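You operate a simulated robot arm through the tools that you are given. There is no shell and no other tool.

Carry out the task below with a simulated robot arm. There is one attempt and no reset: what you move stays moved.

JOB
Tip the soup jar into the pot on the stove top, cover it and set the air to half.
Fine: the jar goes back, the pot stays where it is; keep the jaw off the hot iron; stove doors stay shut and latched. Set down upright: soup jar.

It is judged by the outcome, as a careful person would: the job done as asked, and still so three seconds after it is handed in. It fails if anything else is knocked over, pushed out of place, dropped, spilled or broken. Lids that push on must go on centred and level and be pressed home; caps that screw on are set level and turned clockwise until they are tight.

ROBOT AND FRAMES
A 7-joint arm with a three-finger gripper, fixed in place. Base frame: the origin is on the floor under the middle of its stand, x ahead of it, y to its left, z up. Lengths are in m, angles in degrees, forces in N, time in s.
With the tool pointing down near the work surface it reaches from about 0.1 to 0.86 m from the base axis. Its first joint turns from -166.0 to 166.0 degrees. Payload 2.94 kg.
The TCP is the grasp point between the finger pads, 0.03 m short of the fingertips. In the tool frame z runs along the fingers and y along their closing line. The gripper opens to 0.132 m; its body begins 0.107 m behind the TCP.
Orientation is that of the tool frame in the base frame, as a unit quaternion [x, y, z, w]. With the fingers straight down and closing along the base's y, the tool's x points along the base's -x, its y along +y and its z along -z.

CONTROLS
- The arm moves only by the tool move_arm. Its argument "steps" is a list that holds one entry, the list of rows, each a list of 7 numbers: the turn, a rotation vector about the tool's x, y, z in units of 120 degrees (1.0 is 120 degrees), then the shift along the tool's x, y, z in units of 150 mm (1.0 is 150 mm), then the finger opening in m, from 0 to 0.132. In form: [[[ax, ay, az, tx, ty, tz, fingers], ...]]. A call has 1 to 20 rows; each row is the pose to reach, as a shift and turn from the pose commanded when the call began, along the tool's axes at that moment. A call with a number of a shift or a turn outside -1 to 1 is refused whole. A row lasts 0.2 s, in which the tool goes at most 0.05 m and 8.6 degrees; a call with a longer step from one row to the next is refused whole, and so is a gripper value outside its range. Where a pose cannot be reached the arm comes as near as it can. A force on the tool above 50 N (or 10 N above the force at the start of the call, whichever is more), or a blocked arm, ends the call early, and 0.2 s more pass. The fingers move at their own pace (about 0.0374 m/s each) and stop on an object; they squeeze with about 31 N. The grip force told is the motor's: it shows also when the fingers shut on nothing. Time passes only in rows, and 0.2 s behind the last, so rows that repeat a pose let the fingers close. The reply holds the time, the measured pose of the TCP, the force on the tool along the base axes, the opening and the grip force, in the units named above and with some noise, with the torque about the TCP (base axes, N m) and any sound that the robot's microphone picked up.
- Cameras (640 x 400 px; columns grow to the right, rows downward): "scene" is fixed at [0.0508, -0.6493, 1.1912]; the picture's right is [0.65, -0.76, 0.00], its down [-0.22, -0.19, -0.96] and it looks along [0.73, 0.62, -0.29] (base axes); focal length 263 px, centre (320, 200). "wrist" rides on the gripper at [0.072, 0.003, -0.144] in the tool frame; the picture's right is [-0.04, 1.00, 0.00], its down [-0.88, -0.04, -0.48] and it looks along [-0.47, -0.02, 0.88] (tool axes); focal length 256 px, centre (320, 200). There is no depth. A picture from a camera that has moved, and an enlarged one, comes with that camera's place and axes in the base frame and with its lens.
- snapshot(camera): a new picture of that camera. No time passes.
- lift_body(by): moves the trunk up (or, below 0, down) by that many m; the arm rides with it, the base frame stays. It gives what a move gives, with no picture.
- enlarge(camera, box): a new picture of the part [left, top, right, bottom] of that camera's present view, enlarged. No time passes.
- hand_in(): hands the job in; it is judged then, once.

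Places have to be worked out from the pictures, the camera data and where the tool is seen. Open the gripper and draw the arm clear of the work before you hand the job in, unless the task says otherwise.

The tools are called after ">>>" by a JSON object that holds its "name" and its "arguments". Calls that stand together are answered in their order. move_arm: Moves the arm, as the interface text tells. Its arguments: {"type":"object","properties":{"steps":{"type":"array"}},"required":["steps"]} The other tools are called the same way: lift_body (by) moves the trunk up or down; snapshot (camera) takes a picture; enlarge (camera, box) takes an enlarged picture of a part of a camera's view; hand_in () hands the job in.

At the start:

```text
time_s: 0.0
eef_pos: [0.6451, -0.161, 1.2469]
orientation: [0.001, 1.0, -0.001, 0.0]
ft_force: [0.1, -0.5, -0.4]
moment: [0.0, 0.03, -0.01]
width: 0.132
grip_force: 0.2
trunk travel left (down, up): [-0.225, 0.315]
```

scene: 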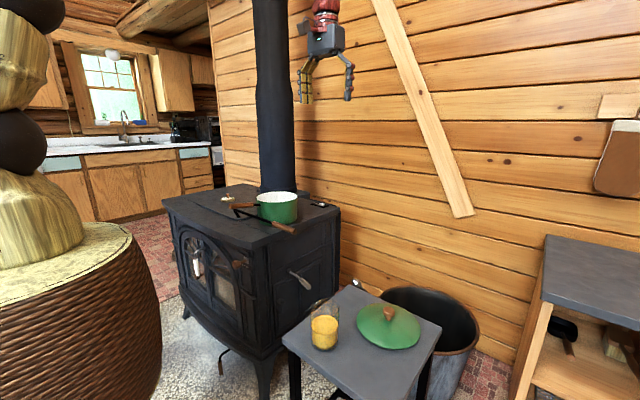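
wrist: 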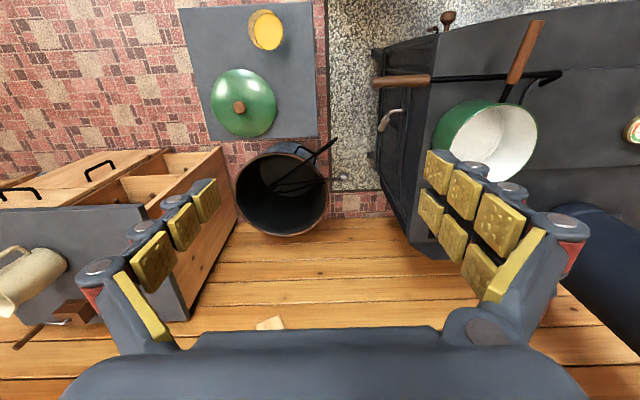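

I'll start by looking more closely at the stove, the jar and the lid before moving anything.

>>> {"name": "enlarge", "arguments": {"camera": "scene", "box": [160, 170, 350, 290]}}

>>> {"name": "enlarge", "arguments": {"camera": "scene", "box": [270, 270, 460, 390]}}

>>> {"name": "enlarge", "arguments": {"camera": "wrist", "box": [360, 0, 640, 200]}}

>>> {"name": "enlarge", "arguments": {"camera": "wrist", "box": [170, 0, 350, 150]}}

```text
3.33 times, centred on (255, 230) of scene
camera zoom: at [0.0508, -0.6493, 1.1912], right [0.65, -0.76, 0.0], down [-0.22, -0.19, -0.96], along [0.73, 0.62, -0.29], focal length 876 px, centre (537, 100)
```

zoom: 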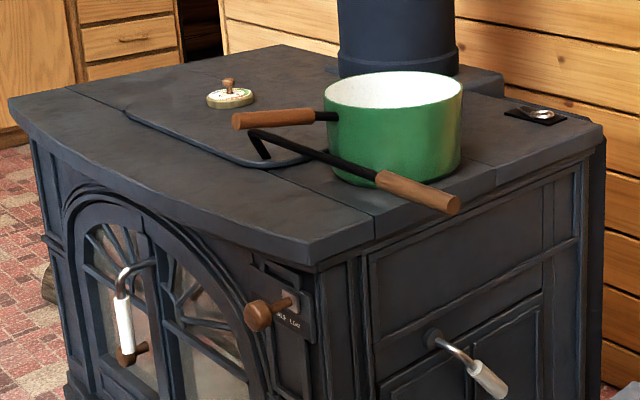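

```text
3.33 times, centred on (365, 330) of scene
camera zoom: at [0.0508, -0.6493, 1.1912], right [0.65, -0.76, 0.0], down [-0.22, -0.19, -0.96], along [0.73, 0.62, -0.29], focal length 876 px, centre (170, -233)
```

zoom: 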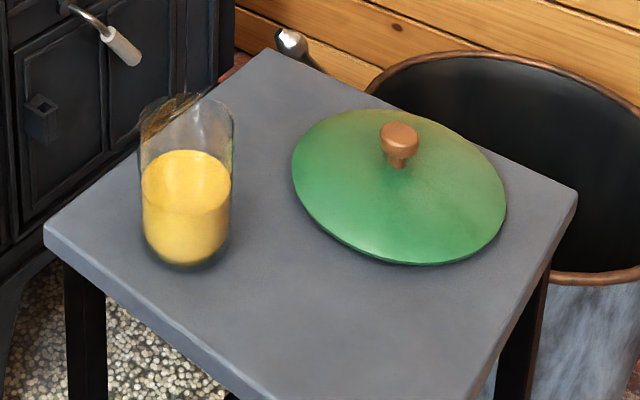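

```text
2.00 times, centred on (500, 100) of wrist
camera zoom: at [0.5742, -0.1565, 1.391], right [0.04, 1.0, 0.0], down [0.88, -0.04, 0.48], along [0.47, -0.02, -0.88], focal length 512 px, centre (-40, 400)
```

zoom: 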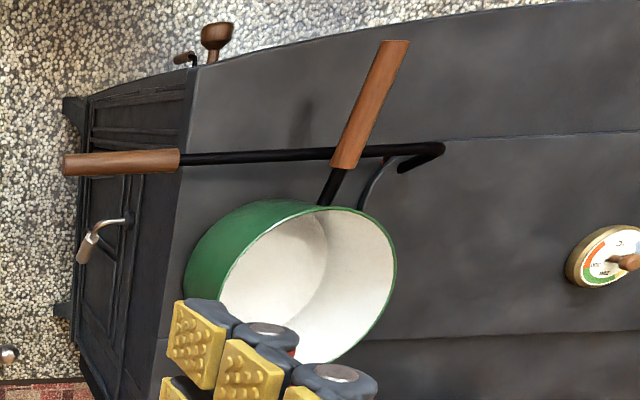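

```text
2.67 times, centred on (260, 75) of wrist
camera zoom: at [0.5742, -0.1565, 1.391], right [0.04, 1.0, 0.0], down [0.88, -0.04, 0.48], along [0.47, -0.02, -0.88], focal length 683 px, centre (480, 533)
```

zoom: 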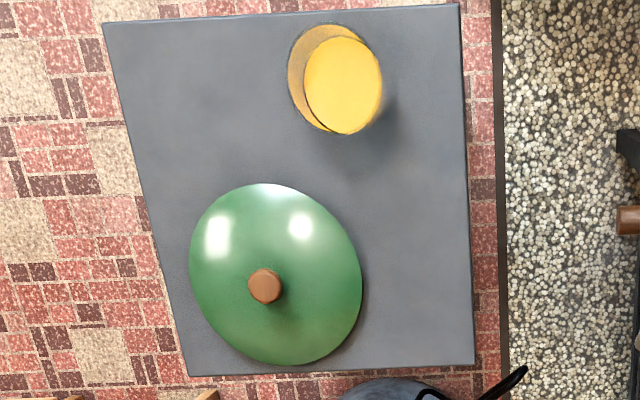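

The brown knob on the stove front, by a small marked plate, looks like the air control. I'll zoom in on that plate, and on the stove's other fittings.

>>> {"name": "enlarge", "arguments": {"camera": "scene", "box": [225, 245, 265, 270]}}

>>> {"name": "enlarge", "arguments": {"camera": "wrist", "box": [420, 0, 500, 50]}}

>>> {"name": "enlarge", "arguments": {"camera": "scene", "box": [170, 220, 330, 320]}}

>>> {"name": "enlarge", "arguments": {"camera": "scene", "box": [300, 180, 360, 220]}}

```text
16.00 times, centred on (245, 258) of scene
camera zoom: at [0.0508, -0.6493, 1.1912], right [0.65, -0.76, 0.0], down [-0.22, -0.19, -0.96], along [0.73, 0.62, -0.29], focal length 4207 px, centre (1520, -720)
```

zoom: 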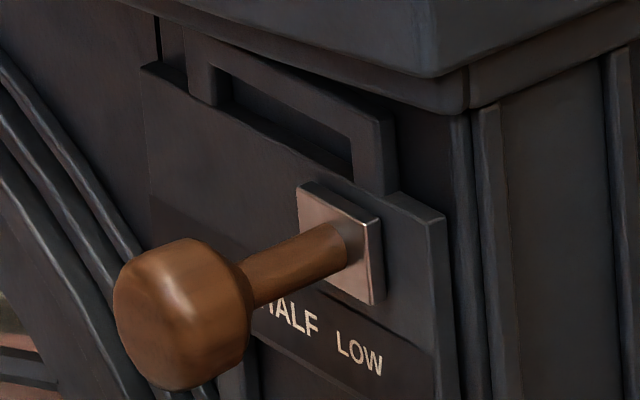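

```text
8.00 times, centred on (460, 25) of wrist
camera zoom: at [0.5742, -0.1565, 1.391], right [0.04, 1.0, 0.0], down [0.88, -0.04, 0.48], along [0.47, -0.02, -0.88], focal length 2048 px, centre (-800, 1600)
```

zoom: 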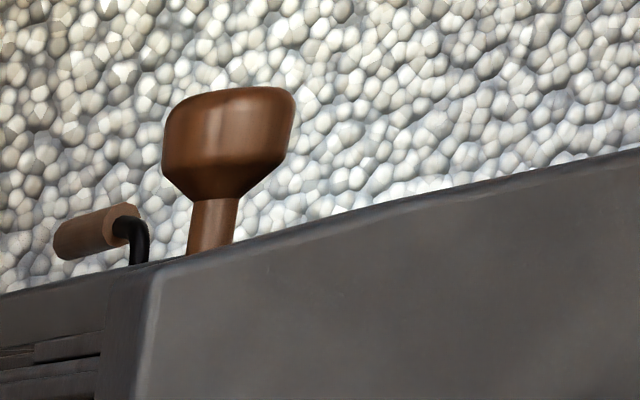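

```text
4.00 times, centred on (250, 270) of scene
camera zoom: at [0.0508, -0.6493, 1.1912], right [0.65, -0.76, 0.0], down [-0.22, -0.19, -0.96], along [0.73, 0.62, -0.29], focal length 1052 px, centre (600, -80)
```

zoom: 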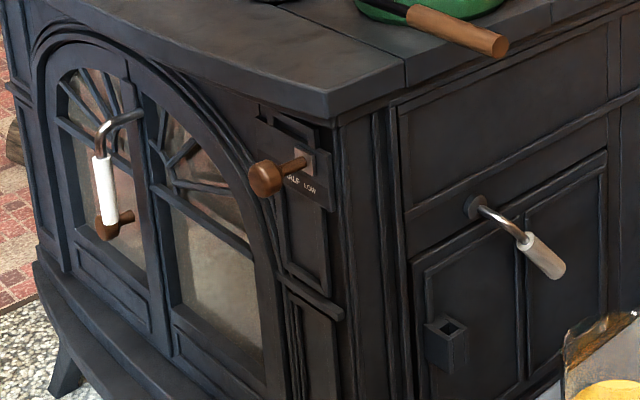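

```text
10.00 times, centred on (330, 200) of scene
camera zoom: at [0.0508, -0.6493, 1.1912], right [0.65, -0.76, 0.0], down [-0.22, -0.19, -0.96], along [0.73, 0.62, -0.29], focal length 2629 px, centre (220, 200)
```

zoom: 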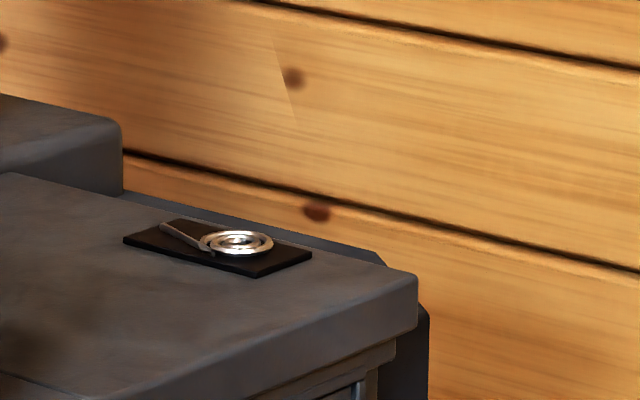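

The jar stands at about (0.50, -0.28) on the small table, whose top is at z≈0.60. The lid knob is at about (0.67, -0.38) and the pot at about (0.72, 0.16), rim z≈0.89. To pour I want a sideways grip on the jar, so I'll test in free air whether the arm can hold that pose, starting with a shift back and right and a 45° yaw.

>>> {"name": "move_arm", "arguments": {"steps": [[[0, 0, -0.0625, 0.167, -0.167, 0, 0.132], [0, 0, -0.125, 0.333, -0.333, 0, 0.132], [0, 0, -0.1875, 0.5, -0.5, 0, 0.132], [0, 0, -0.25, 0.667, -0.667, 0, 0.132], [0, 0, -0.3125, 0.833, -0.833, 0, 0.132], [0, 0, -0.375, 1.0, -1.0, 0, 0.132]]]}}

```text
time_s: 1.4
eef_pos: [0.4927, -0.3094, 1.248]
orientation: [-0.384, 0.923, 0.0, 0.0]
ft_force: [0.2, 0.4, 0.5]
moment: [0.04, -0.01, -0.01]
width: 0.132
grip_force: 0.1
trunk travel left (down, up): [-0.225, 0.315]
```

The yaw went as commanded, so next I'll pitch the tool up to horizontal, pointing at +45° yaw, still well clear of everything.

>>> {"name": "move_arm", "arguments": {"steps": [[[0, -0.0625, 0, 0, 0, 0, 0.132], [0, -0.125, 0, 0, 0, 0, 0.132], [0, -0.1875, 0, 0, 0, 0, 0.132], [0, -0.25, 0, 0, 0, 0, 0.132], [0, -0.3125, 0, 0, 0, 0, 0.132], [0, -0.375, 0, 0, 0, 0, 0.132], [0, -0.4375, 0, 0, 0, 0, 0.132], [0, -0.5, 0, 0, 0, 0, 0.132], [0, -0.5625, 0, 0, 0, 0, 0.132], [0, -0.625, 0, 0, 0, 0, 0.132], [0, -0.6875, 0, 0, 0, 0, 0.132]]]}}

>>> {"name": "snapshot", "arguments": {"camera": "wrist"}}

>>> {"name": "snapshot", "arguments": {"camera": "scene"}}

```text
time_s: 3.8
eef_pos: [0.4961, -0.3095, 1.249]
orientation: [-0.287, 0.694, 0.252, 0.61]
ft_force: [0.8, 0.1, 0.4]
moment: [0.0, 0.02, -0.01]
width: 0.1321
grip_force: 0.0
trunk travel left (down, up): [-0.225, 0.315]
```

```text
taken
camera wrist: at [0.3873, -0.4153, 1.1946], right [-0.7, 0.71, 0.04], down [-0.23, -0.28, 0.93], along [0.67, 0.65, 0.36], focal length 256 px, centre (320, 200)
```

wrist: 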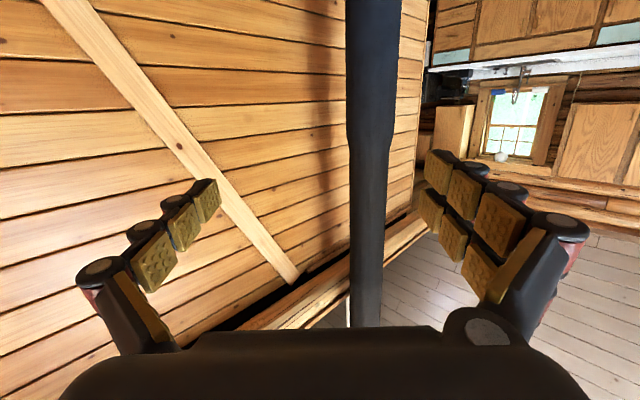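

```text
taken
```

scene: 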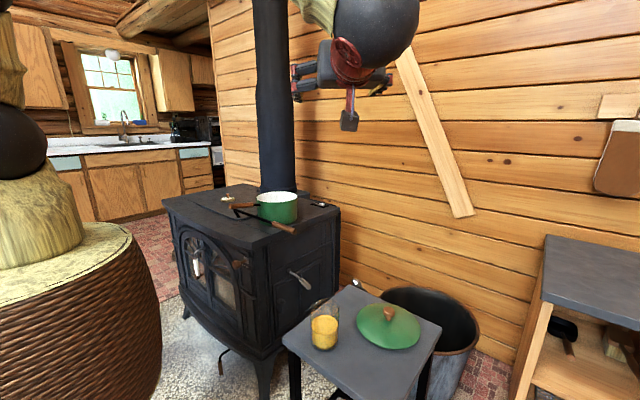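

The horizontal pose works, and I can see the wrist camera block hanging below the gripper. Next I'll test the pouring roll of 120° about the tool axis, here in free air.

>>> {"name": "move_arm", "arguments": {"steps": [[[0, 0, 0.0714, 0, 0, 0, 0.132], [0, 0, 0.1428, 0, 0, 0, 0.132], [0, 0, 0.2142, 0, 0, 0, 0.132], [0, 0, 0.2856, 0, 0, 0, 0.132], [0, 0, 0.357, 0, 0, 0, 0.132], [0, 0, 0.4284, 0, 0, 0, 0.132], [0, 0, 0.4998, 0, 0, 0, 0.132], [0, 0, 0.5712, 0, 0, 0, 0.132], [0, 0, 0.6426, 0, 0, 0, 0.132], [0, 0, 0.714, 0, 0, 0, 0.132], [0, 0, 0.7854, 0, 0, 0, 0.132], [0, 0, 0.8568, 0, 0, 0, 0.132], [0, 0, 0.9282, 0, 0, 0, 0.132], [0, 0, 0.9996, 0, 0, 0, 0.132]]]}}

>>> {"name": "snapshot", "arguments": {"camera": "scene"}}

```text
time_s: 6.8
eef_pos: [0.4954, -0.3109, 1.2477]
orientation: [0.458, 0.596, 0.654, 0.084]
ft_force: [-0.4, -1.0, -0.6]
moment: [0.0, 0.05, -0.01]
width: 0.1319
grip_force: 0.1
trunk travel left (down, up): [-0.225, 0.315]
```

```text
taken
```

scene: 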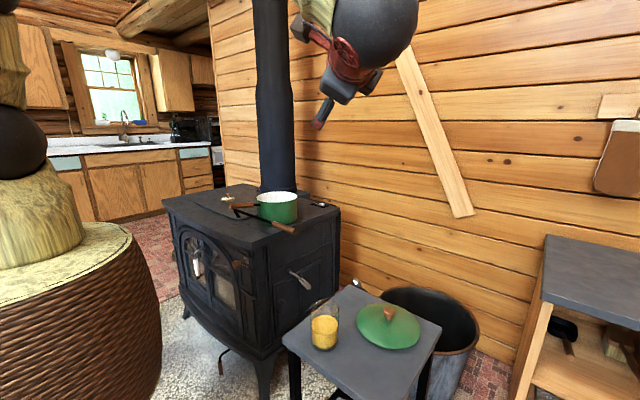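

A +120° roll is reachable. I'll continue another 60° to see whether the camera can go fully on top, which would clear the table best during the grip.

>>> {"name": "move_arm", "arguments": {"steps": [[[0, 0, 0.0714, 0, 0, 0, 0.132], [0, 0, 0.1428, 0, 0, 0, 0.132], [0, 0, 0.2142, 0, 0, 0, 0.132], [0, 0, 0.2856, 0, 0, 0, 0.132], [0, 0, 0.357, 0, 0, 0, 0.132], [0, 0, 0.4284, 0, 0, 0, 0.132], [0, 0, 0.5, 0, 0, 0, 0.132]]]}}

>>> {"name": "snapshot", "arguments": {"camera": "wrist"}}

```text
time_s: 8.4
eef_pos: [0.4964, -0.3094, 1.2484]
orientation: [0.695, 0.287, 0.609, -0.253]
ft_force: [0.3, -0.7, -0.2]
moment: [0.0, 0.0, 0.0]
width: 0.1319
grip_force: 0.0
trunk travel left (down, up): [-0.225, 0.315]
```

```text
taken
camera wrist: at [0.4049, -0.4059, 1.3378], right [0.7, -0.71, -0.04], down [-0.44, -0.39, -0.81], along [0.56, 0.59, -0.59], focal length 256 px, centre (320, 200)
```

wrist: 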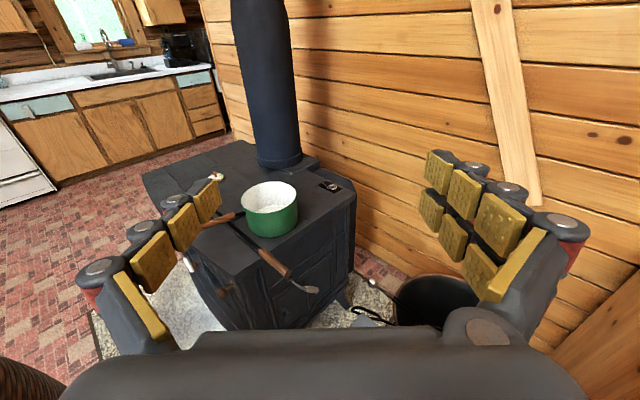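

The camera-on-top pose is reachable, so I'll grip the jar that way and pour by rolling back about -120°. Next I lower the trunk; the TCP comes down to about 1.03, well above the jar and the table.

>>> {"name": "lift_body", "arguments": {"by": -0.22}}

>>> {"name": "snapshot", "arguments": {"camera": "scene"}}

>>> {"name": "snapshot", "arguments": {"camera": "wrist"}}

```text
time_s: 10.7
eef_pos: [0.4961, -0.3106, 1.0284]
orientation: [0.694, 0.287, 0.61, -0.252]
ft_force: [-0.5, -0.6, 0.2]
moment: [0.02, -0.01, -0.01]
width: 0.132
grip_force: 0.1
trunk travel left (down, up): [-0.005, 0.535]
```

```text
taken
```

scene: 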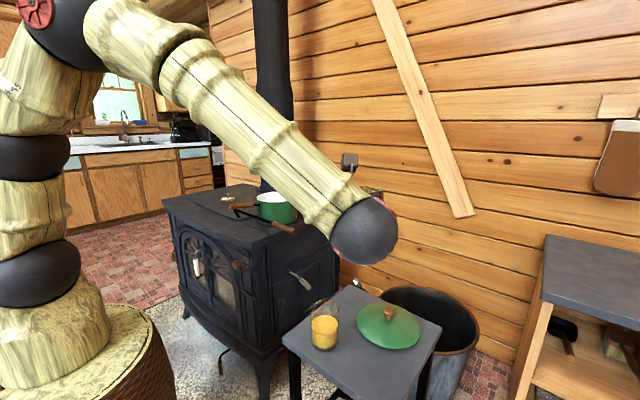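

```text
taken
camera wrist: at [0.4047, -0.4057, 1.118], right [0.7, -0.71, -0.04], down [-0.44, -0.39, -0.81], along [0.56, 0.59, -0.59], focal length 256 px, centre (320, 200)
```

wrist: 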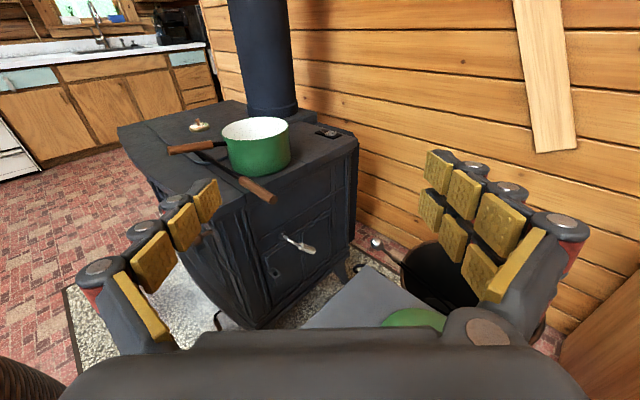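

The arm works fine at the lower trunk, and this view puts the pot rim centre near (0.72, 0.147, 0.89). Next I'll back away from the jar along the approach line and come down, so the wrist camera can see the jar.

>>> {"name": "move_arm", "arguments": {"steps": [[[0, 0, 0, -0.196, -0.023, -0.108, 0.132], [0, 0, 0, -0.392, -0.046, -0.216, 0.132], [0, 0, 0, -0.587, -0.07, -0.325, 0.132], [0, 0, 0, -0.783, -0.093, -0.433, 0.132], [0, 0, 0, -0.979, -0.116, -0.541, 0.132], [0, 0, 0, -0.979, -0.116, -0.541, 0.132]]]}}

>>> {"name": "snapshot", "arguments": {"camera": "wrist"}}

>>> {"name": "snapshot", "arguments": {"camera": "scene"}}

```text
time_s: 12.1
eef_pos: [0.4128, -0.3674, 0.8933]
orientation: [0.694, 0.288, 0.609, -0.253]
ft_force: [0.5, -0.2, 0.6]
moment: [-0.02, 0.02, 0.01]
width: 0.132
grip_force: 0.1
trunk travel left (down, up): [-0.005, 0.535]
```

```text
taken
camera wrist: at [0.3216, -0.463, 0.9831], right [0.7, -0.71, -0.04], down [-0.44, -0.39, -0.81], along [0.56, 0.59, -0.59], focal length 256 px, centre (320, 200)
```

wrist: 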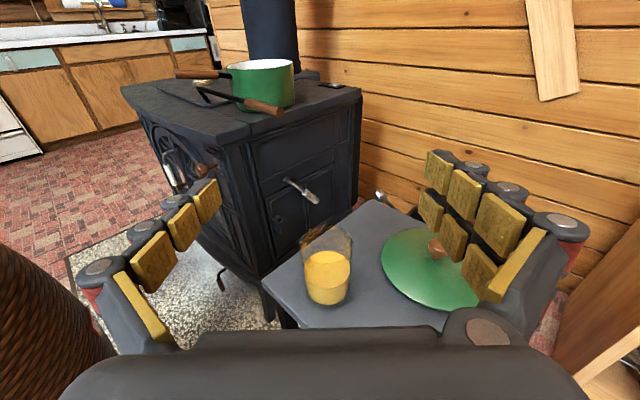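

```text
taken
```

scene: 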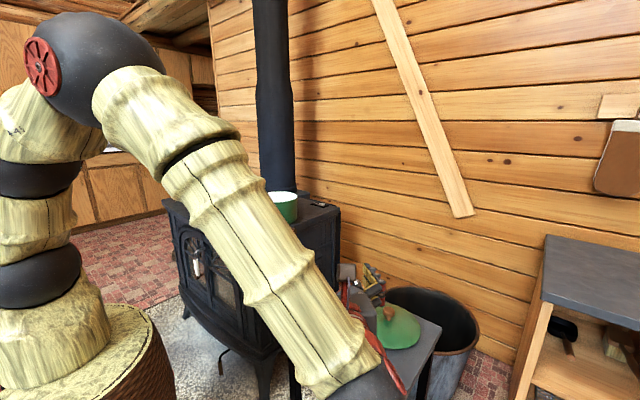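

The jar is now clearly in the wrist view. I'll enlarge it to measure its position and shape.

>>> {"name": "enlarge", "arguments": {"camera": "wrist", "box": [270, 210, 390, 330]}}

>>> {"name": "enlarge", "arguments": {"camera": "wrist", "box": [160, 40, 360, 165]}}

```text
3.33 times, centred on (330, 270) of wrist
camera zoom: at [0.3216, -0.463, 0.9831], right [0.7, -0.71, -0.04], down [-0.44, -0.39, -0.81], along [0.56, 0.59, -0.59], focal length 853 px, centre (287, -33)
```

zoom: 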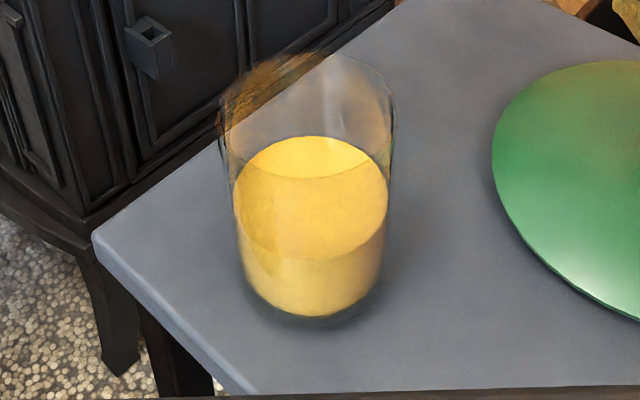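

```text
3.20 times, centred on (260, 102) of wrist
camera zoom: at [0.3216, -0.463, 0.9831], right [0.7, -0.71, -0.04], down [-0.44, -0.39, -0.81], along [0.56, 0.59, -0.59], focal length 819 px, centre (512, 512)
```

zoom: 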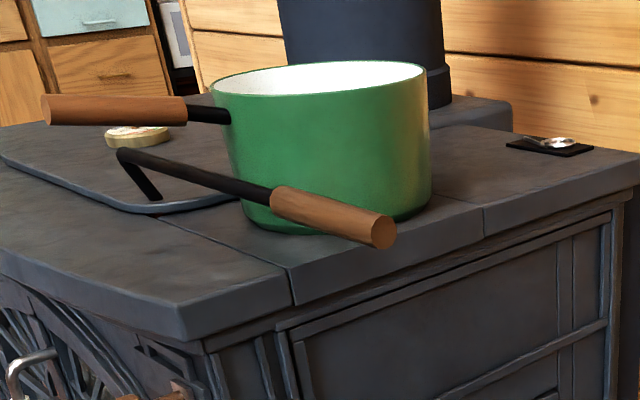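

The jar centre comes out at (0.504, -0.279). Its rim is at z≈0.717, its base at about 0.605, and it is about 75 mm across and half full. I'll descend straight down at the standoff point, off the table edge.

>>> {"name": "move_arm", "arguments": {"steps": [[[0, 0, 0, -0.198, 0, 0.026, 0.132], [0, 0, 0, -0.396, 0, 0.052, 0.132], [0, 0, 0, -0.595, 0, 0.078, 0.132], [0, 0, 0, -0.793, 0, 0.104, 0.132], [0, 0, 0, -0.991, 0, 0.13, 0.132], [0, 0, 0, -0.991, 0, 0.13, 0.132]]]}}

>>> {"name": "snapshot", "arguments": {"camera": "wrist"}}

```text
time_s: 13.5
eef_pos: [0.4126, -0.368, 0.7438]
orientation: [0.694, 0.288, 0.61, -0.252]
ft_force: [-1.2, 0.3, -0.2]
moment: [0.02, -0.02, 0.03]
width: 0.1318
grip_force: 0.0
trunk travel left (down, up): [-0.005, 0.535]
```

```text
taken
camera wrist: at [0.3217, -0.4629, 0.8332], right [0.7, -0.71, -0.04], down [-0.44, -0.39, -0.81], along [0.56, 0.59, -0.59], focal length 256 px, centre (320, 200)
```

wrist: 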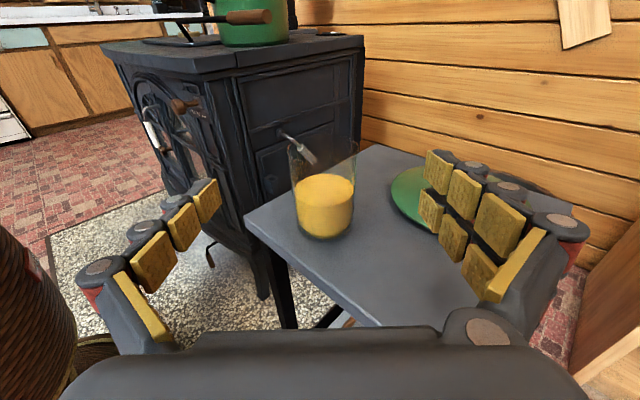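

The approach line still looks clear. I'll go down the remaining 7 cm to grip height, z≈0.672.

>>> {"name": "move_arm", "arguments": {"steps": [[[0, 0, 0, -0.159, 0, 0.021, 0.132], [0, 0, 0, -0.317, 0, 0.042, 0.132], [0, 0, 0, -0.476, 0, 0.062, 0.132], [0, 0, 0, -0.476, 0, 0.062, 0.132]]]}}

>>> {"name": "snapshot", "arguments": {"camera": "wrist"}}

>>> {"name": "snapshot", "arguments": {"camera": "scene"}}

```text
time_s: 14.5
eef_pos: [0.4149, -0.3673, 0.6711]
orientation: [0.695, 0.288, 0.609, -0.252]
ft_force: [0.2, 0.0, 0.4]
moment: [0.01, 0.0, 0.0]
width: 0.1318
grip_force: 0.2
trunk travel left (down, up): [-0.005, 0.535]
```

```text
taken
camera wrist: at [0.3233, -0.4631, 0.7605], right [0.7, -0.71, -0.04], down [-0.44, -0.39, -0.81], along [0.56, 0.59, -0.59], focal length 256 px, centre (320, 200)
```

wrist: 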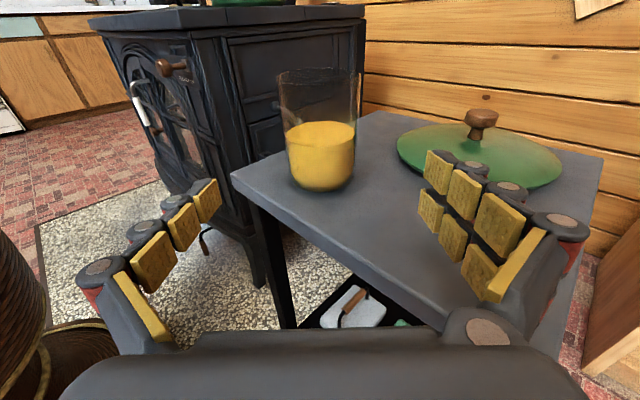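

```text
taken
```

scene: 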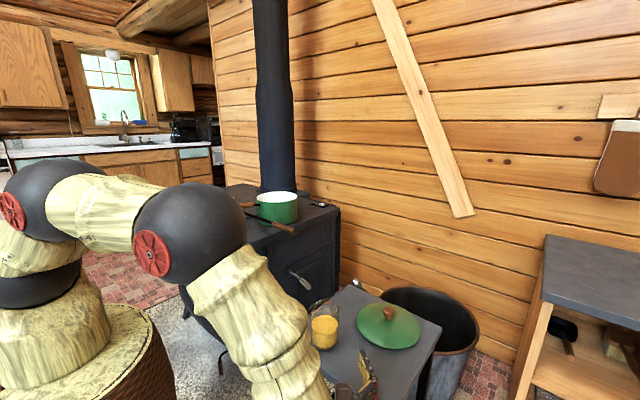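

The jar is centred in the wrist view and the fingers clear the table and lid. I'll advance horizontally so that the jar sits between the pads.

>>> {"name": "move_arm", "arguments": {"steps": [[[0, 0, 0, 0.022, 0, 0.165, 0.132], [0, 0, 0, 0.044, 0, 0.33, 0.132], [0, 0, 0, 0.065, 0, 0.496, 0.132], [0, 0, 0, 0.087, 0, 0.661, 0.132], [0, 0, 0, 0.109, 0, 0.826, 0.132], [0, 0, 0, 0.109, 0, 0.826, 0.132]]]}}

>>> {"name": "snapshot", "arguments": {"camera": "wrist"}}

>>> {"name": "snapshot", "arguments": {"camera": "scene"}}

```text
time_s: 15.9
eef_pos: [0.5013, -0.281, 0.6731]
orientation: [0.694, 0.288, 0.61, -0.252]
ft_force: [-0.1, 0.3, 0.1]
moment: [-0.01, 0.0, 0.02]
width: 0.132
grip_force: 0.0
trunk travel left (down, up): [-0.005, 0.535]
```

```text
taken
camera wrist: at [0.4101, -0.3762, 0.7623], right [0.7, -0.71, -0.04], down [-0.44, -0.39, -0.81], along [0.56, 0.59, -0.59], focal length 256 px, centre (320, 200)
```

wrist: 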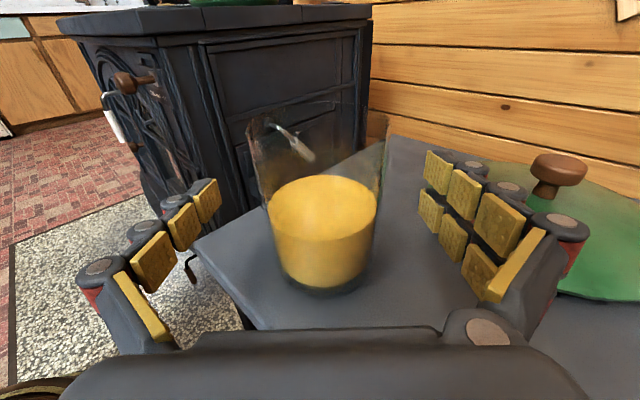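

```text
taken
```

scene: 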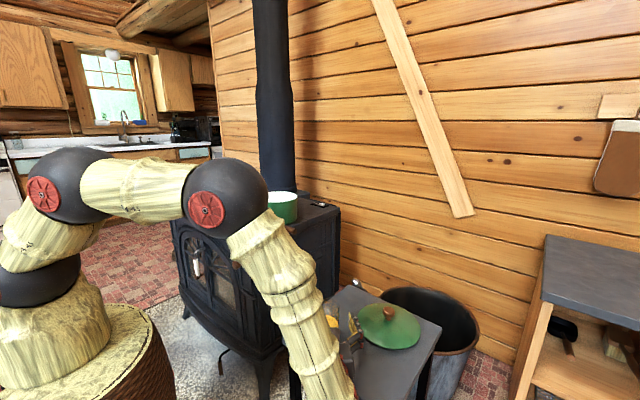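

The jar axis lines up with the TCP (both near (0.501, -0.281)). I'll hold still and close the fingers on the jar.

>>> {"name": "move_arm", "arguments": {"steps": [[[0, 0, 0, 0, 0, 0, 0.11], [0, 0, 0, 0, 0, 0, 0.095], [0, 0, 0, 0, 0, 0, 0.085], [0, 0, 0, 0, 0, 0, 0.075], [0, 0, 0, 0, 0, 0, 0.068], [0, 0, 0, 0, 0, 0, 0.065], [0, 0, 0, 0, 0, 0, 0.065], [0, 0, 0, 0, 0, 0, 0.065]]]}}

>>> {"name": "snapshot", "arguments": {"camera": "wrist"}}

```text
time_s: 17.7
eef_pos: [0.5014, -0.2817, 0.6723]
orientation: [0.694, 0.287, 0.61, -0.252]
ft_force: [1.7, -2.8, 1.1]
moment: [0.03, 0.1, 0.02]
width: 0.0751
grip_force: 31.0
trunk travel left (down, up): [-0.005, 0.535]
```

```text
taken
camera wrist: at [0.4098, -0.3766, 0.7624], right [0.7, -0.71, -0.04], down [-0.44, -0.39, -0.81], along [0.56, 0.59, -0.59], focal length 256 px, centre (320, 200)
```

wrist: 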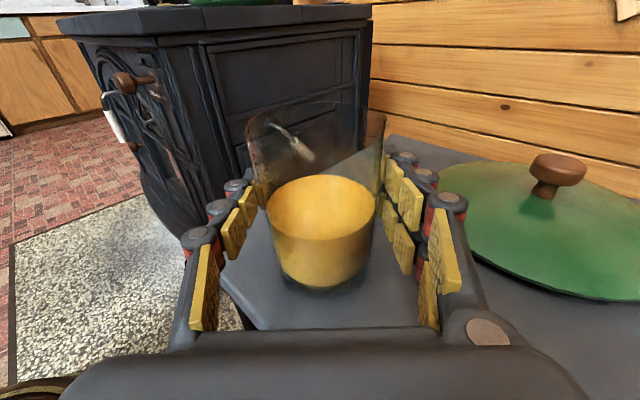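

The jar is held at 75 mm with 31 N. I'll lift it slowly straight up.

>>> {"name": "move_arm", "arguments": {"steps": [[[0, 0, 0, 0.05, 0, -0.007, 0.065], [0, 0, 0, 0.15, 0, -0.02, 0.065], [0, 0, 0, 0.27, 0, -0.035, 0.065], [0, 0, 0, 0.4, 0, -0.052, 0.065], [0, 0, 0, 0.53, 0, -0.07, 0.065], [0, 0, 0, 0.66, 0, -0.087, 0.065], [0, 0, 0, 0.79, 0, -0.104, 0.065], [0, 0, 0, 0.91, 0, -0.119, 0.065], [0, 0, 0, 0.97, 0, -0.127, 0.065], [0, 0, 0, 0.991, 0, -0.13, 0.065]]]}}

>>> {"name": "snapshot", "arguments": {"camera": "wrist"}}

>>> {"name": "snapshot", "arguments": {"camera": "scene"}}

```text
time_s: 19.9
eef_pos: [0.5004, -0.2805, 0.8214]
orientation: [0.695, 0.288, 0.609, -0.253]
ft_force: [0.0, 0.1, -4.4]
moment: [-0.03, 0.05, -0.04]
width: 0.0754
grip_force: 31.5
trunk travel left (down, up): [-0.005, 0.535]
```

```text
taken
camera wrist: at [0.4106, -0.3758, 0.9111], right [0.7, -0.71, -0.04], down [-0.44, -0.39, -0.81], along [0.56, 0.59, -0.59], focal length 256 px, centre (320, 200)
```

wrist: 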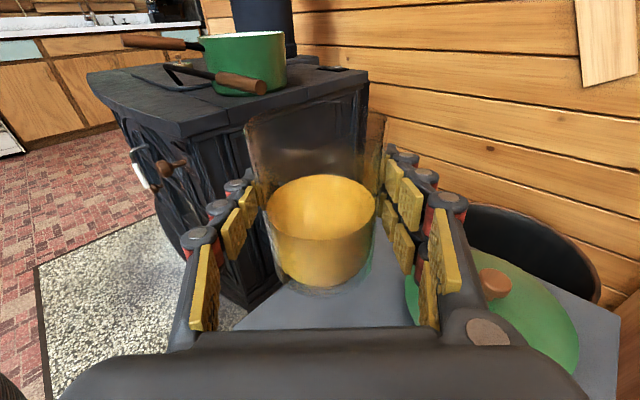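

```text
taken
```

scene: 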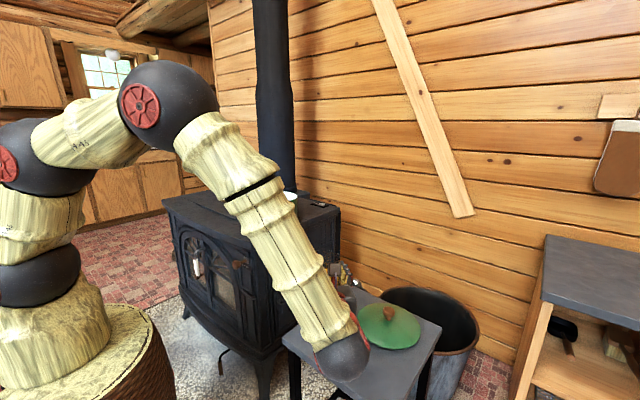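

The jar weighs about 4.4 N and sits firmly, upright. I'll raise the trunk 0.22 m so the jar base clears the pot rim and the poker handle before I travel.

>>> {"name": "lift_body", "arguments": {"by": 0.22}}

>>> {"name": "snapshot", "arguments": {"camera": "wrist"}}

```text
time_s: 22.3
eef_pos: [0.5024, -0.2798, 1.0413]
orientation: [0.694, 0.288, 0.609, -0.253]
ft_force: [0.3, 0.5, -4.4]
moment: [-0.02, 0.03, -0.02]
width: 0.0754
grip_force: 31.1
trunk travel left (down, up): [-0.225, 0.315]
```

```text
taken
camera wrist: at [0.4107, -0.3759, 1.1307], right [0.7, -0.71, -0.04], down [-0.44, -0.39, -0.81], along [0.56, 0.59, -0.59], focal length 256 px, centre (320, 200)
```

wrist: 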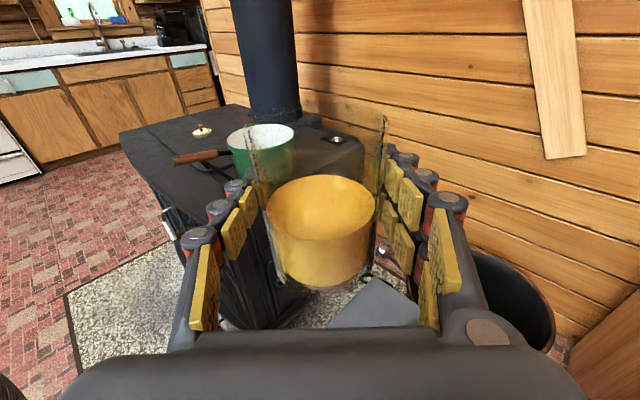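

From three views the pot rim centre comes out at (0.722, 0.150, 0.889), with a radius of about 84 mm. The jar will tip toward (-x, +y), so the pouring TCP is (0.757, 0.115, about 1.0). I'll travel there level at z≈1.04 in slow parts.

>>> {"name": "move_arm", "arguments": {"steps": [[[0, 0, 0, 0.008, -0.014, 0.063, 0.065], [0, 0, 0, 0.025, -0.041, 0.19, 0.065], [0, 0, 0, 0.042, -0.068, 0.316, 0.065], [0, 0, 0, 0.058, -0.095, 0.443, 0.065], [0, 0, 0, 0.075, -0.123, 0.569, 0.065], [0, 0, 0, 0.091, -0.15, 0.695, 0.065], [0, 0, 0, 0.0995, -0.1635, 0.759, 0.065]]]}}

>>> {"name": "move_arm", "arguments": {"steps": [[[0, 0, 0, 0.008, -0.014, 0.063, 0.065], [0, 0, 0, 0.025, -0.041, 0.19, 0.065], [0, 0, 0, 0.042, -0.068, 0.316, 0.065], [0, 0, 0, 0.058, -0.095, 0.443, 0.065], [0, 0, 0, 0.075, -0.123, 0.569, 0.065], [0, 0, 0, 0.091, -0.15, 0.695, 0.065], [0, 0, 0, 0.0995, -0.1635, 0.759, 0.065]]]}}

>>> {"name": "snapshot", "arguments": {"camera": "wrist"}}

>>> {"name": "snapshot", "arguments": {"camera": "scene"}}

```text
time_s: 23.9
eef_pos: [0.5653, -0.183, 1.0409]
orientation: [0.695, 0.288, 0.609, -0.252]
ft_force: [0.3, 0.5, -5.0]
moment: [-0.01, 0.01, -0.01]
width: 0.0752
grip_force: 31.2
trunk travel left (down, up): [-0.225, 0.315]
```

```text
time_s: 25.5
eef_pos: [0.6306, -0.0826, 1.0392]
orientation: [0.695, 0.287, 0.609, -0.252]
ft_force: [0.8, -0.5, -3.9]
moment: [-0.02, 0.04, 0.02]
width: 0.0751
grip_force: 30.9
trunk travel left (down, up): [-0.225, 0.315]
```

```text
taken
camera wrist: at [0.5389, -0.178, 1.13], right [0.7, -0.71, -0.04], down [-0.44, -0.39, -0.81], along [0.56, 0.59, -0.59], focal length 256 px, centre (320, 200)
```

wrist: 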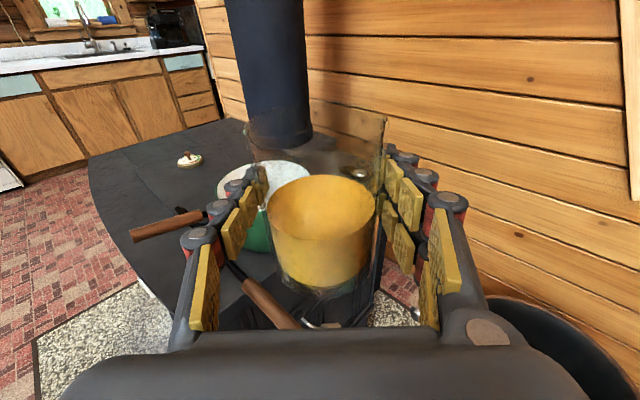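

```text
taken
```

scene: 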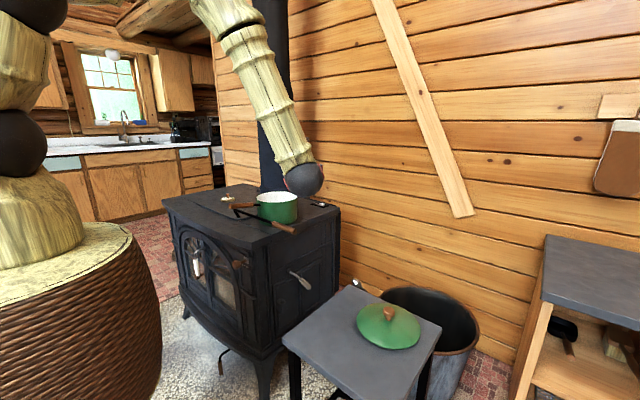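

The jar stays level and the pot is just ahead to the left. I'll continue the second half of the level travel.

>>> {"name": "move_arm", "arguments": {"steps": [[[0, 0, 0, 0.008, -0.014, 0.063, 0.065], [0, 0, 0, 0.025, -0.041, 0.19, 0.065], [0, 0, 0, 0.042, -0.068, 0.316, 0.065], [0, 0, 0, 0.058, -0.095, 0.443, 0.065], [0, 0, 0, 0.075, -0.123, 0.569, 0.065], [0, 0, 0, 0.091, -0.15, 0.695, 0.065], [0, 0, 0, 0.0995, -0.1635, 0.759, 0.065]]]}}

>>> {"name": "snapshot", "arguments": {"camera": "wrist"}}

>>> {"name": "snapshot", "arguments": {"camera": "scene"}}

```text
time_s: 27.1
eef_pos: [0.6948, 0.0169, 1.0406]
orientation: [0.695, 0.288, 0.609, -0.252]
ft_force: [-0.1, 0.1, -4.6]
moment: [0.02, -0.01, 0.03]
width: 0.0749
grip_force: 30.4
trunk travel left (down, up): [-0.225, 0.315]
```

```text
taken
camera wrist: at [0.6024, -0.079, 1.1304], right [0.7, -0.71, -0.04], down [-0.44, -0.39, -0.81], along [0.56, 0.59, -0.59], focal length 256 px, centre (320, 200)
```

wrist: 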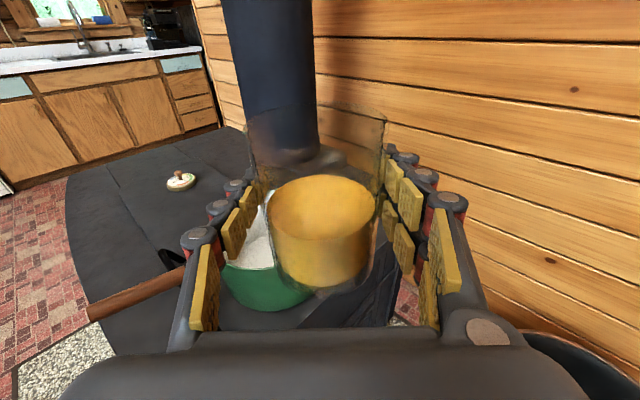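

```text
taken
```

scene: 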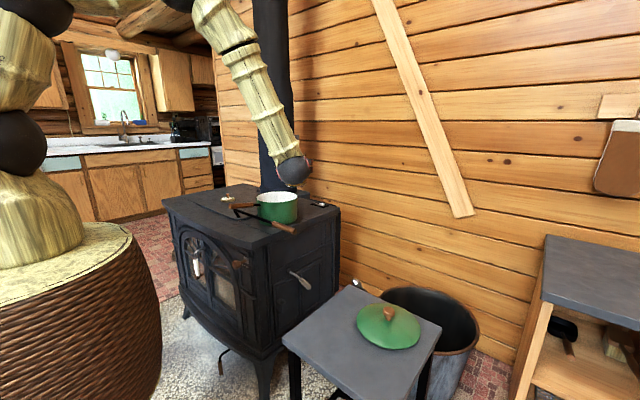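

The pot is partly visible behind the jar. I'll zoom in to recheck the rim position before the last part.

>>> {"name": "enlarge", "arguments": {"camera": "wrist", "box": [190, 150, 430, 330]}}

>>> {"name": "enlarge", "arguments": {"camera": "scene", "box": [220, 120, 360, 245]}}

```text
2.22 times, centred on (310, 240) of wrist
camera zoom: at [0.6024, -0.079, 1.1304], right [0.7, -0.71, -0.04], down [-0.44, -0.39, -0.81], along [0.56, 0.59, -0.59], focal length 569 px, centre (342, 111)
```

zoom: 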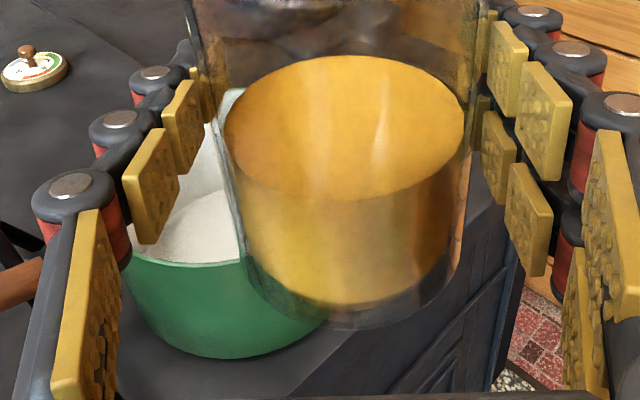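

```text
3.20 times, centred on (290, 182) of scene
camera zoom: at [0.0508, -0.6493, 1.1912], right [0.65, -0.76, 0.0], down [-0.22, -0.19, -0.96], along [0.73, 0.62, -0.29], focal length 841 px, centre (416, 256)
```

zoom: 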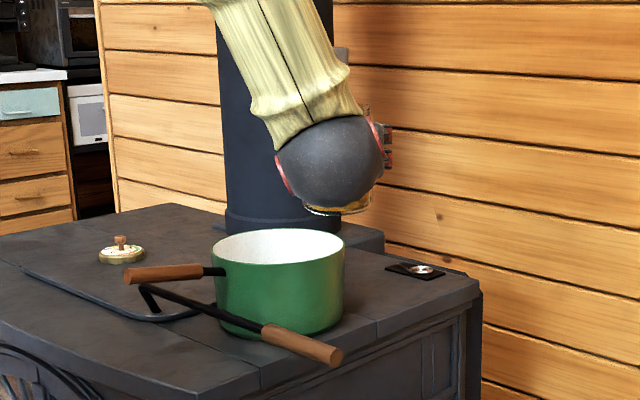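

My pot estimates differ by about 2–3 cm in depth between views, so I want a tighter fix before pouring. I'll zoom in on the visible arc of the rim.

>>> {"name": "enlarge", "arguments": {"camera": "wrist", "box": [200, 175, 330, 315]}}

>>> {"name": "enlarge", "arguments": {"camera": "scene", "box": [225, 180, 305, 240]}}

```text
2.86 times, centred on (265, 245) of wrist
camera zoom: at [0.6024, -0.079, 1.1304], right [0.7, -0.71, -0.04], down [-0.44, -0.39, -0.81], along [0.56, 0.59, -0.59], focal length 731 px, centre (477, 71)
```

zoom: 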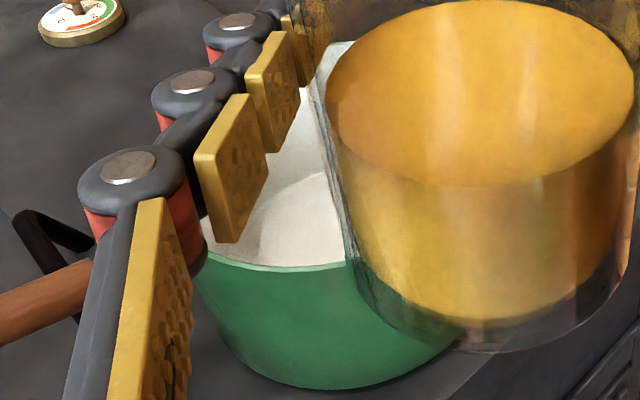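

```text
6.67 times, centred on (265, 210) of scene
camera zoom: at [0.0508, -0.6493, 1.1912], right [0.65, -0.76, 0.0], down [-0.22, -0.19, -0.96], along [0.73, 0.62, -0.29], focal length 1753 px, centre (687, 133)
```

zoom: 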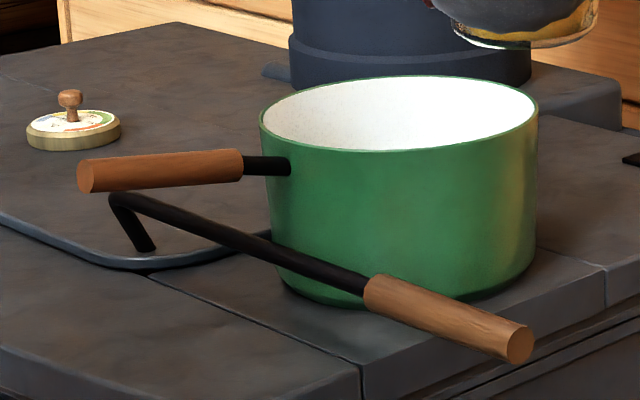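

A circle fit to the rim arc gives the pot centre as (0.745, 0.180), radius 0.0845 and rim z≈0.885, which agrees with the scene view. So the pouring TCP becomes (0.780, 0.145). I'll move there level, then come down to z≈1.00.

>>> {"name": "move_arm", "arguments": {"steps": [[[0, 0, 0, 0.01, -0.015, 0.075, 0.065], [0, 0, 0, 0.028, -0.043, 0.215, 0.065], [0, 0, 0, 0.048, -0.073, 0.365, 0.065], [0, 0, 0, 0.068, -0.104, 0.52, 0.065], [0, 0, 0, 0.089, -0.136, 0.68, 0.065], [0, 0, 0, 0.11, -0.168, 0.84, 0.065], [0, 0, 0, 0.124, -0.19, 0.95, 0.065], [0, 0, 0, 0.131, -0.2, 0.997, 0.065], [0, 0, 0, 0.06, -0.2, 1.0, 0.065], [0, 0, 0, -0.04, -0.2, 1.0, 0.065], [0, 0, 0, -0.11, -0.2, 1.0, 0.065], [0, 0, 0, -0.133, -0.2, 1.0, 0.065], [0, 0, 0, -0.133, -0.2, 1.0, 0.065]]]}}

>>> {"name": "snapshot", "arguments": {"camera": "wrist"}}

>>> {"name": "enlarge", "arguments": {"camera": "scene", "box": [220, 120, 360, 245]}}

```text
time_s: 29.9
eef_pos: [0.7766, 0.1382, 1.0012]
orientation: [0.695, 0.287, 0.609, -0.251]
ft_force: [-0.2, 0.6, -4.6]
moment: [-0.04, 0.04, 0.0]
width: 0.0753
grip_force: 31.5
trunk travel left (down, up): [-0.225, 0.315]
```

```text
taken
camera wrist: at [0.6852, 0.0437, 1.0902], right [0.7, -0.71, -0.04], down [-0.44, -0.39, -0.81], along [0.56, 0.59, -0.59], focal length 256 px, centre (320, 200)
```

wrist: 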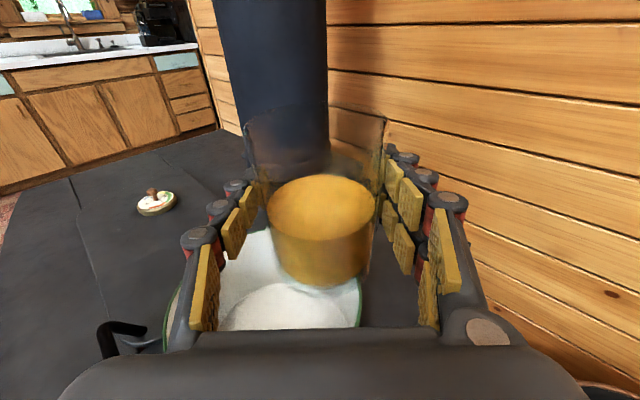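

```text
3.20 times, centred on (290, 182) of scene
camera zoom: at [0.0508, -0.6493, 1.1912], right [0.65, -0.76, 0.0], down [-0.22, -0.19, -0.96], along [0.73, 0.62, -0.29], focal length 841 px, centre (416, 256)
```

zoom: 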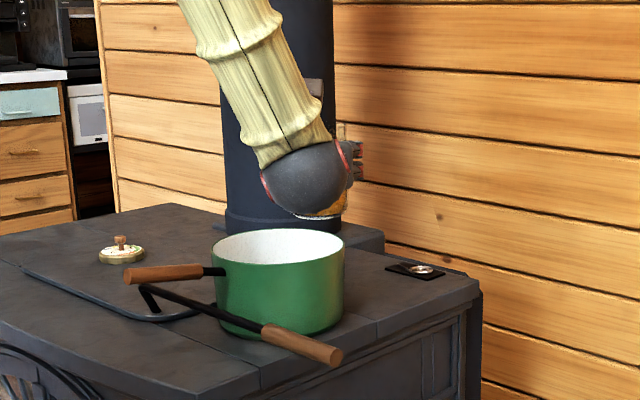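

The rim edges in this view confirm the pot centre, and the mouth will swing over the middle of the pot. I'll begin tipping smoothly, first to about 50°, with the TCP held in place.

>>> {"name": "move_arm", "arguments": {"steps": [[[0, 0, -0.03, 0, 0, 0, 0.065], [0, 0, -0.07, 0, 0, 0, 0.065], [0, 0, -0.11, 0, 0, 0, 0.065], [0, 0, -0.15, 0, 0, 0, 0.065], [0, 0, -0.19, 0, 0, 0, 0.065], [0, 0, -0.23, 0, 0, 0, 0.065], [0, 0, -0.27, 0, 0, 0, 0.065], [0, 0, -0.31, 0, 0, 0, 0.065], [0, 0, -0.35, 0, 0, 0, 0.065], [0, 0, -0.385, 0, 0, 0, 0.065], [0, 0, -0.417, 0, 0, 0, 0.065]]]}}

>>> {"name": "snapshot", "arguments": {"camera": "wrist"}}

>>> {"name": "enlarge", "arguments": {"camera": "scene", "box": [220, 120, 360, 245]}}

```text
time_s: 32.3
eef_pos: [0.7753, 0.1406, 1.001]
orientation: [0.508, 0.555, 0.658, 0.029]
ft_force: [-0.4, 0.3, -4.4]
moment: [0.04, 0.09, -0.04]
width: 0.0749
grip_force: 30.8
trunk travel left (down, up): [-0.225, 0.315]
```

```text
taken
camera wrist: at [0.6422, 0.0823, 1.0674], right [0.55, -0.41, 0.73], down [0.07, -0.85, -0.52], along [0.84, 0.34, -0.43], focal length 256 px, centre (320, 200)
```

wrist: 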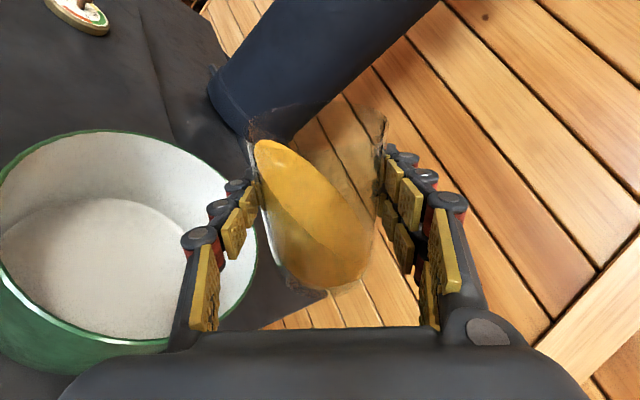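

```text
3.20 times, centred on (290, 182) of scene
camera zoom: at [0.0508, -0.6493, 1.1912], right [0.65, -0.76, 0.0], down [-0.22, -0.19, -0.96], along [0.73, 0.62, -0.29], focal length 841 px, centre (416, 256)
```

zoom: 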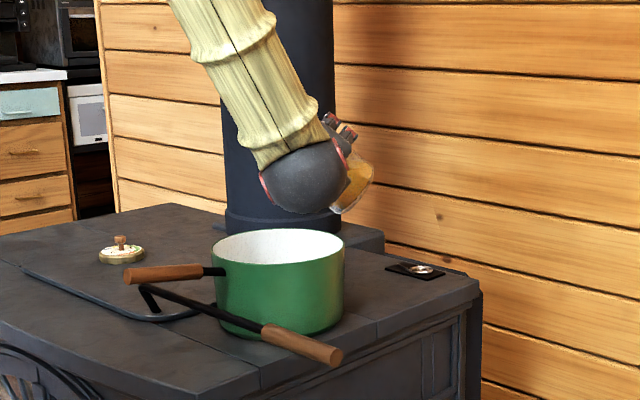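

The liquid is level in the tilted jar and hasn't reached the lip, and this view refits the pot centre at about (0.747, 0.183). The lip is over the middle of the pot, so I'll continue slowly, 2.5° per row.

>>> {"name": "move_arm", "arguments": {"steps": [[[0, 0, -0.0208, 0, 0, 0, 0.065], [0, 0, -0.0417, 0, 0, 0, 0.065], [0, 0, -0.0625, 0, 0, 0, 0.065], [0, 0, -0.0833, 0, 0, 0, 0.065], [0, 0, -0.1042, 0, 0, 0, 0.065], [0, 0, -0.125, 0, 0, 0, 0.065], [0, 0, -0.1458, 0, 0, 0, 0.065], [0, 0, -0.1667, 0, 0, 0, 0.065]]]}}

>>> {"name": "snapshot", "arguments": {"camera": "wrist"}}

>>> {"name": "enlarge", "arguments": {"camera": "scene", "box": [220, 120, 360, 245]}}

```text
time_s: 34.1
eef_pos: [0.7762, 0.1403, 1.0016]
orientation: [0.404, 0.635, 0.643, 0.143]
ft_force: [0.0, 0.0, -3.5]
moment: [0.0, 0.09, -0.01]
width: 0.0748
grip_force: 30.6
trunk travel left (down, up): [-0.225, 0.315]
```

```text
taken
camera wrist: at [0.6311, 0.0899, 1.0468], right [0.35, -0.18, 0.92], down [0.21, -0.94, -0.27], along [0.91, 0.29, -0.29], focal length 256 px, centre (320, 200)
```

wrist: 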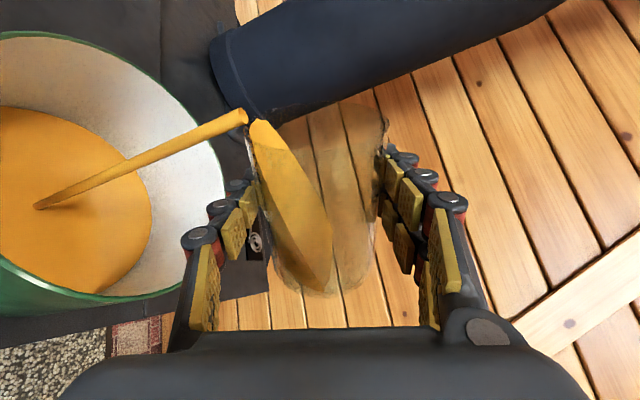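

```text
3.20 times, centred on (290, 182) of scene
camera zoom: at [0.0508, -0.6493, 1.1912], right [0.65, -0.76, 0.0], down [-0.22, -0.19, -0.96], along [0.73, 0.62, -0.29], focal length 841 px, centre (416, 256)
```

zoom: 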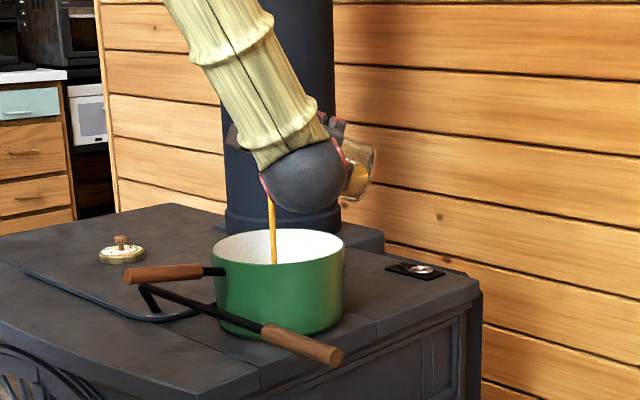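

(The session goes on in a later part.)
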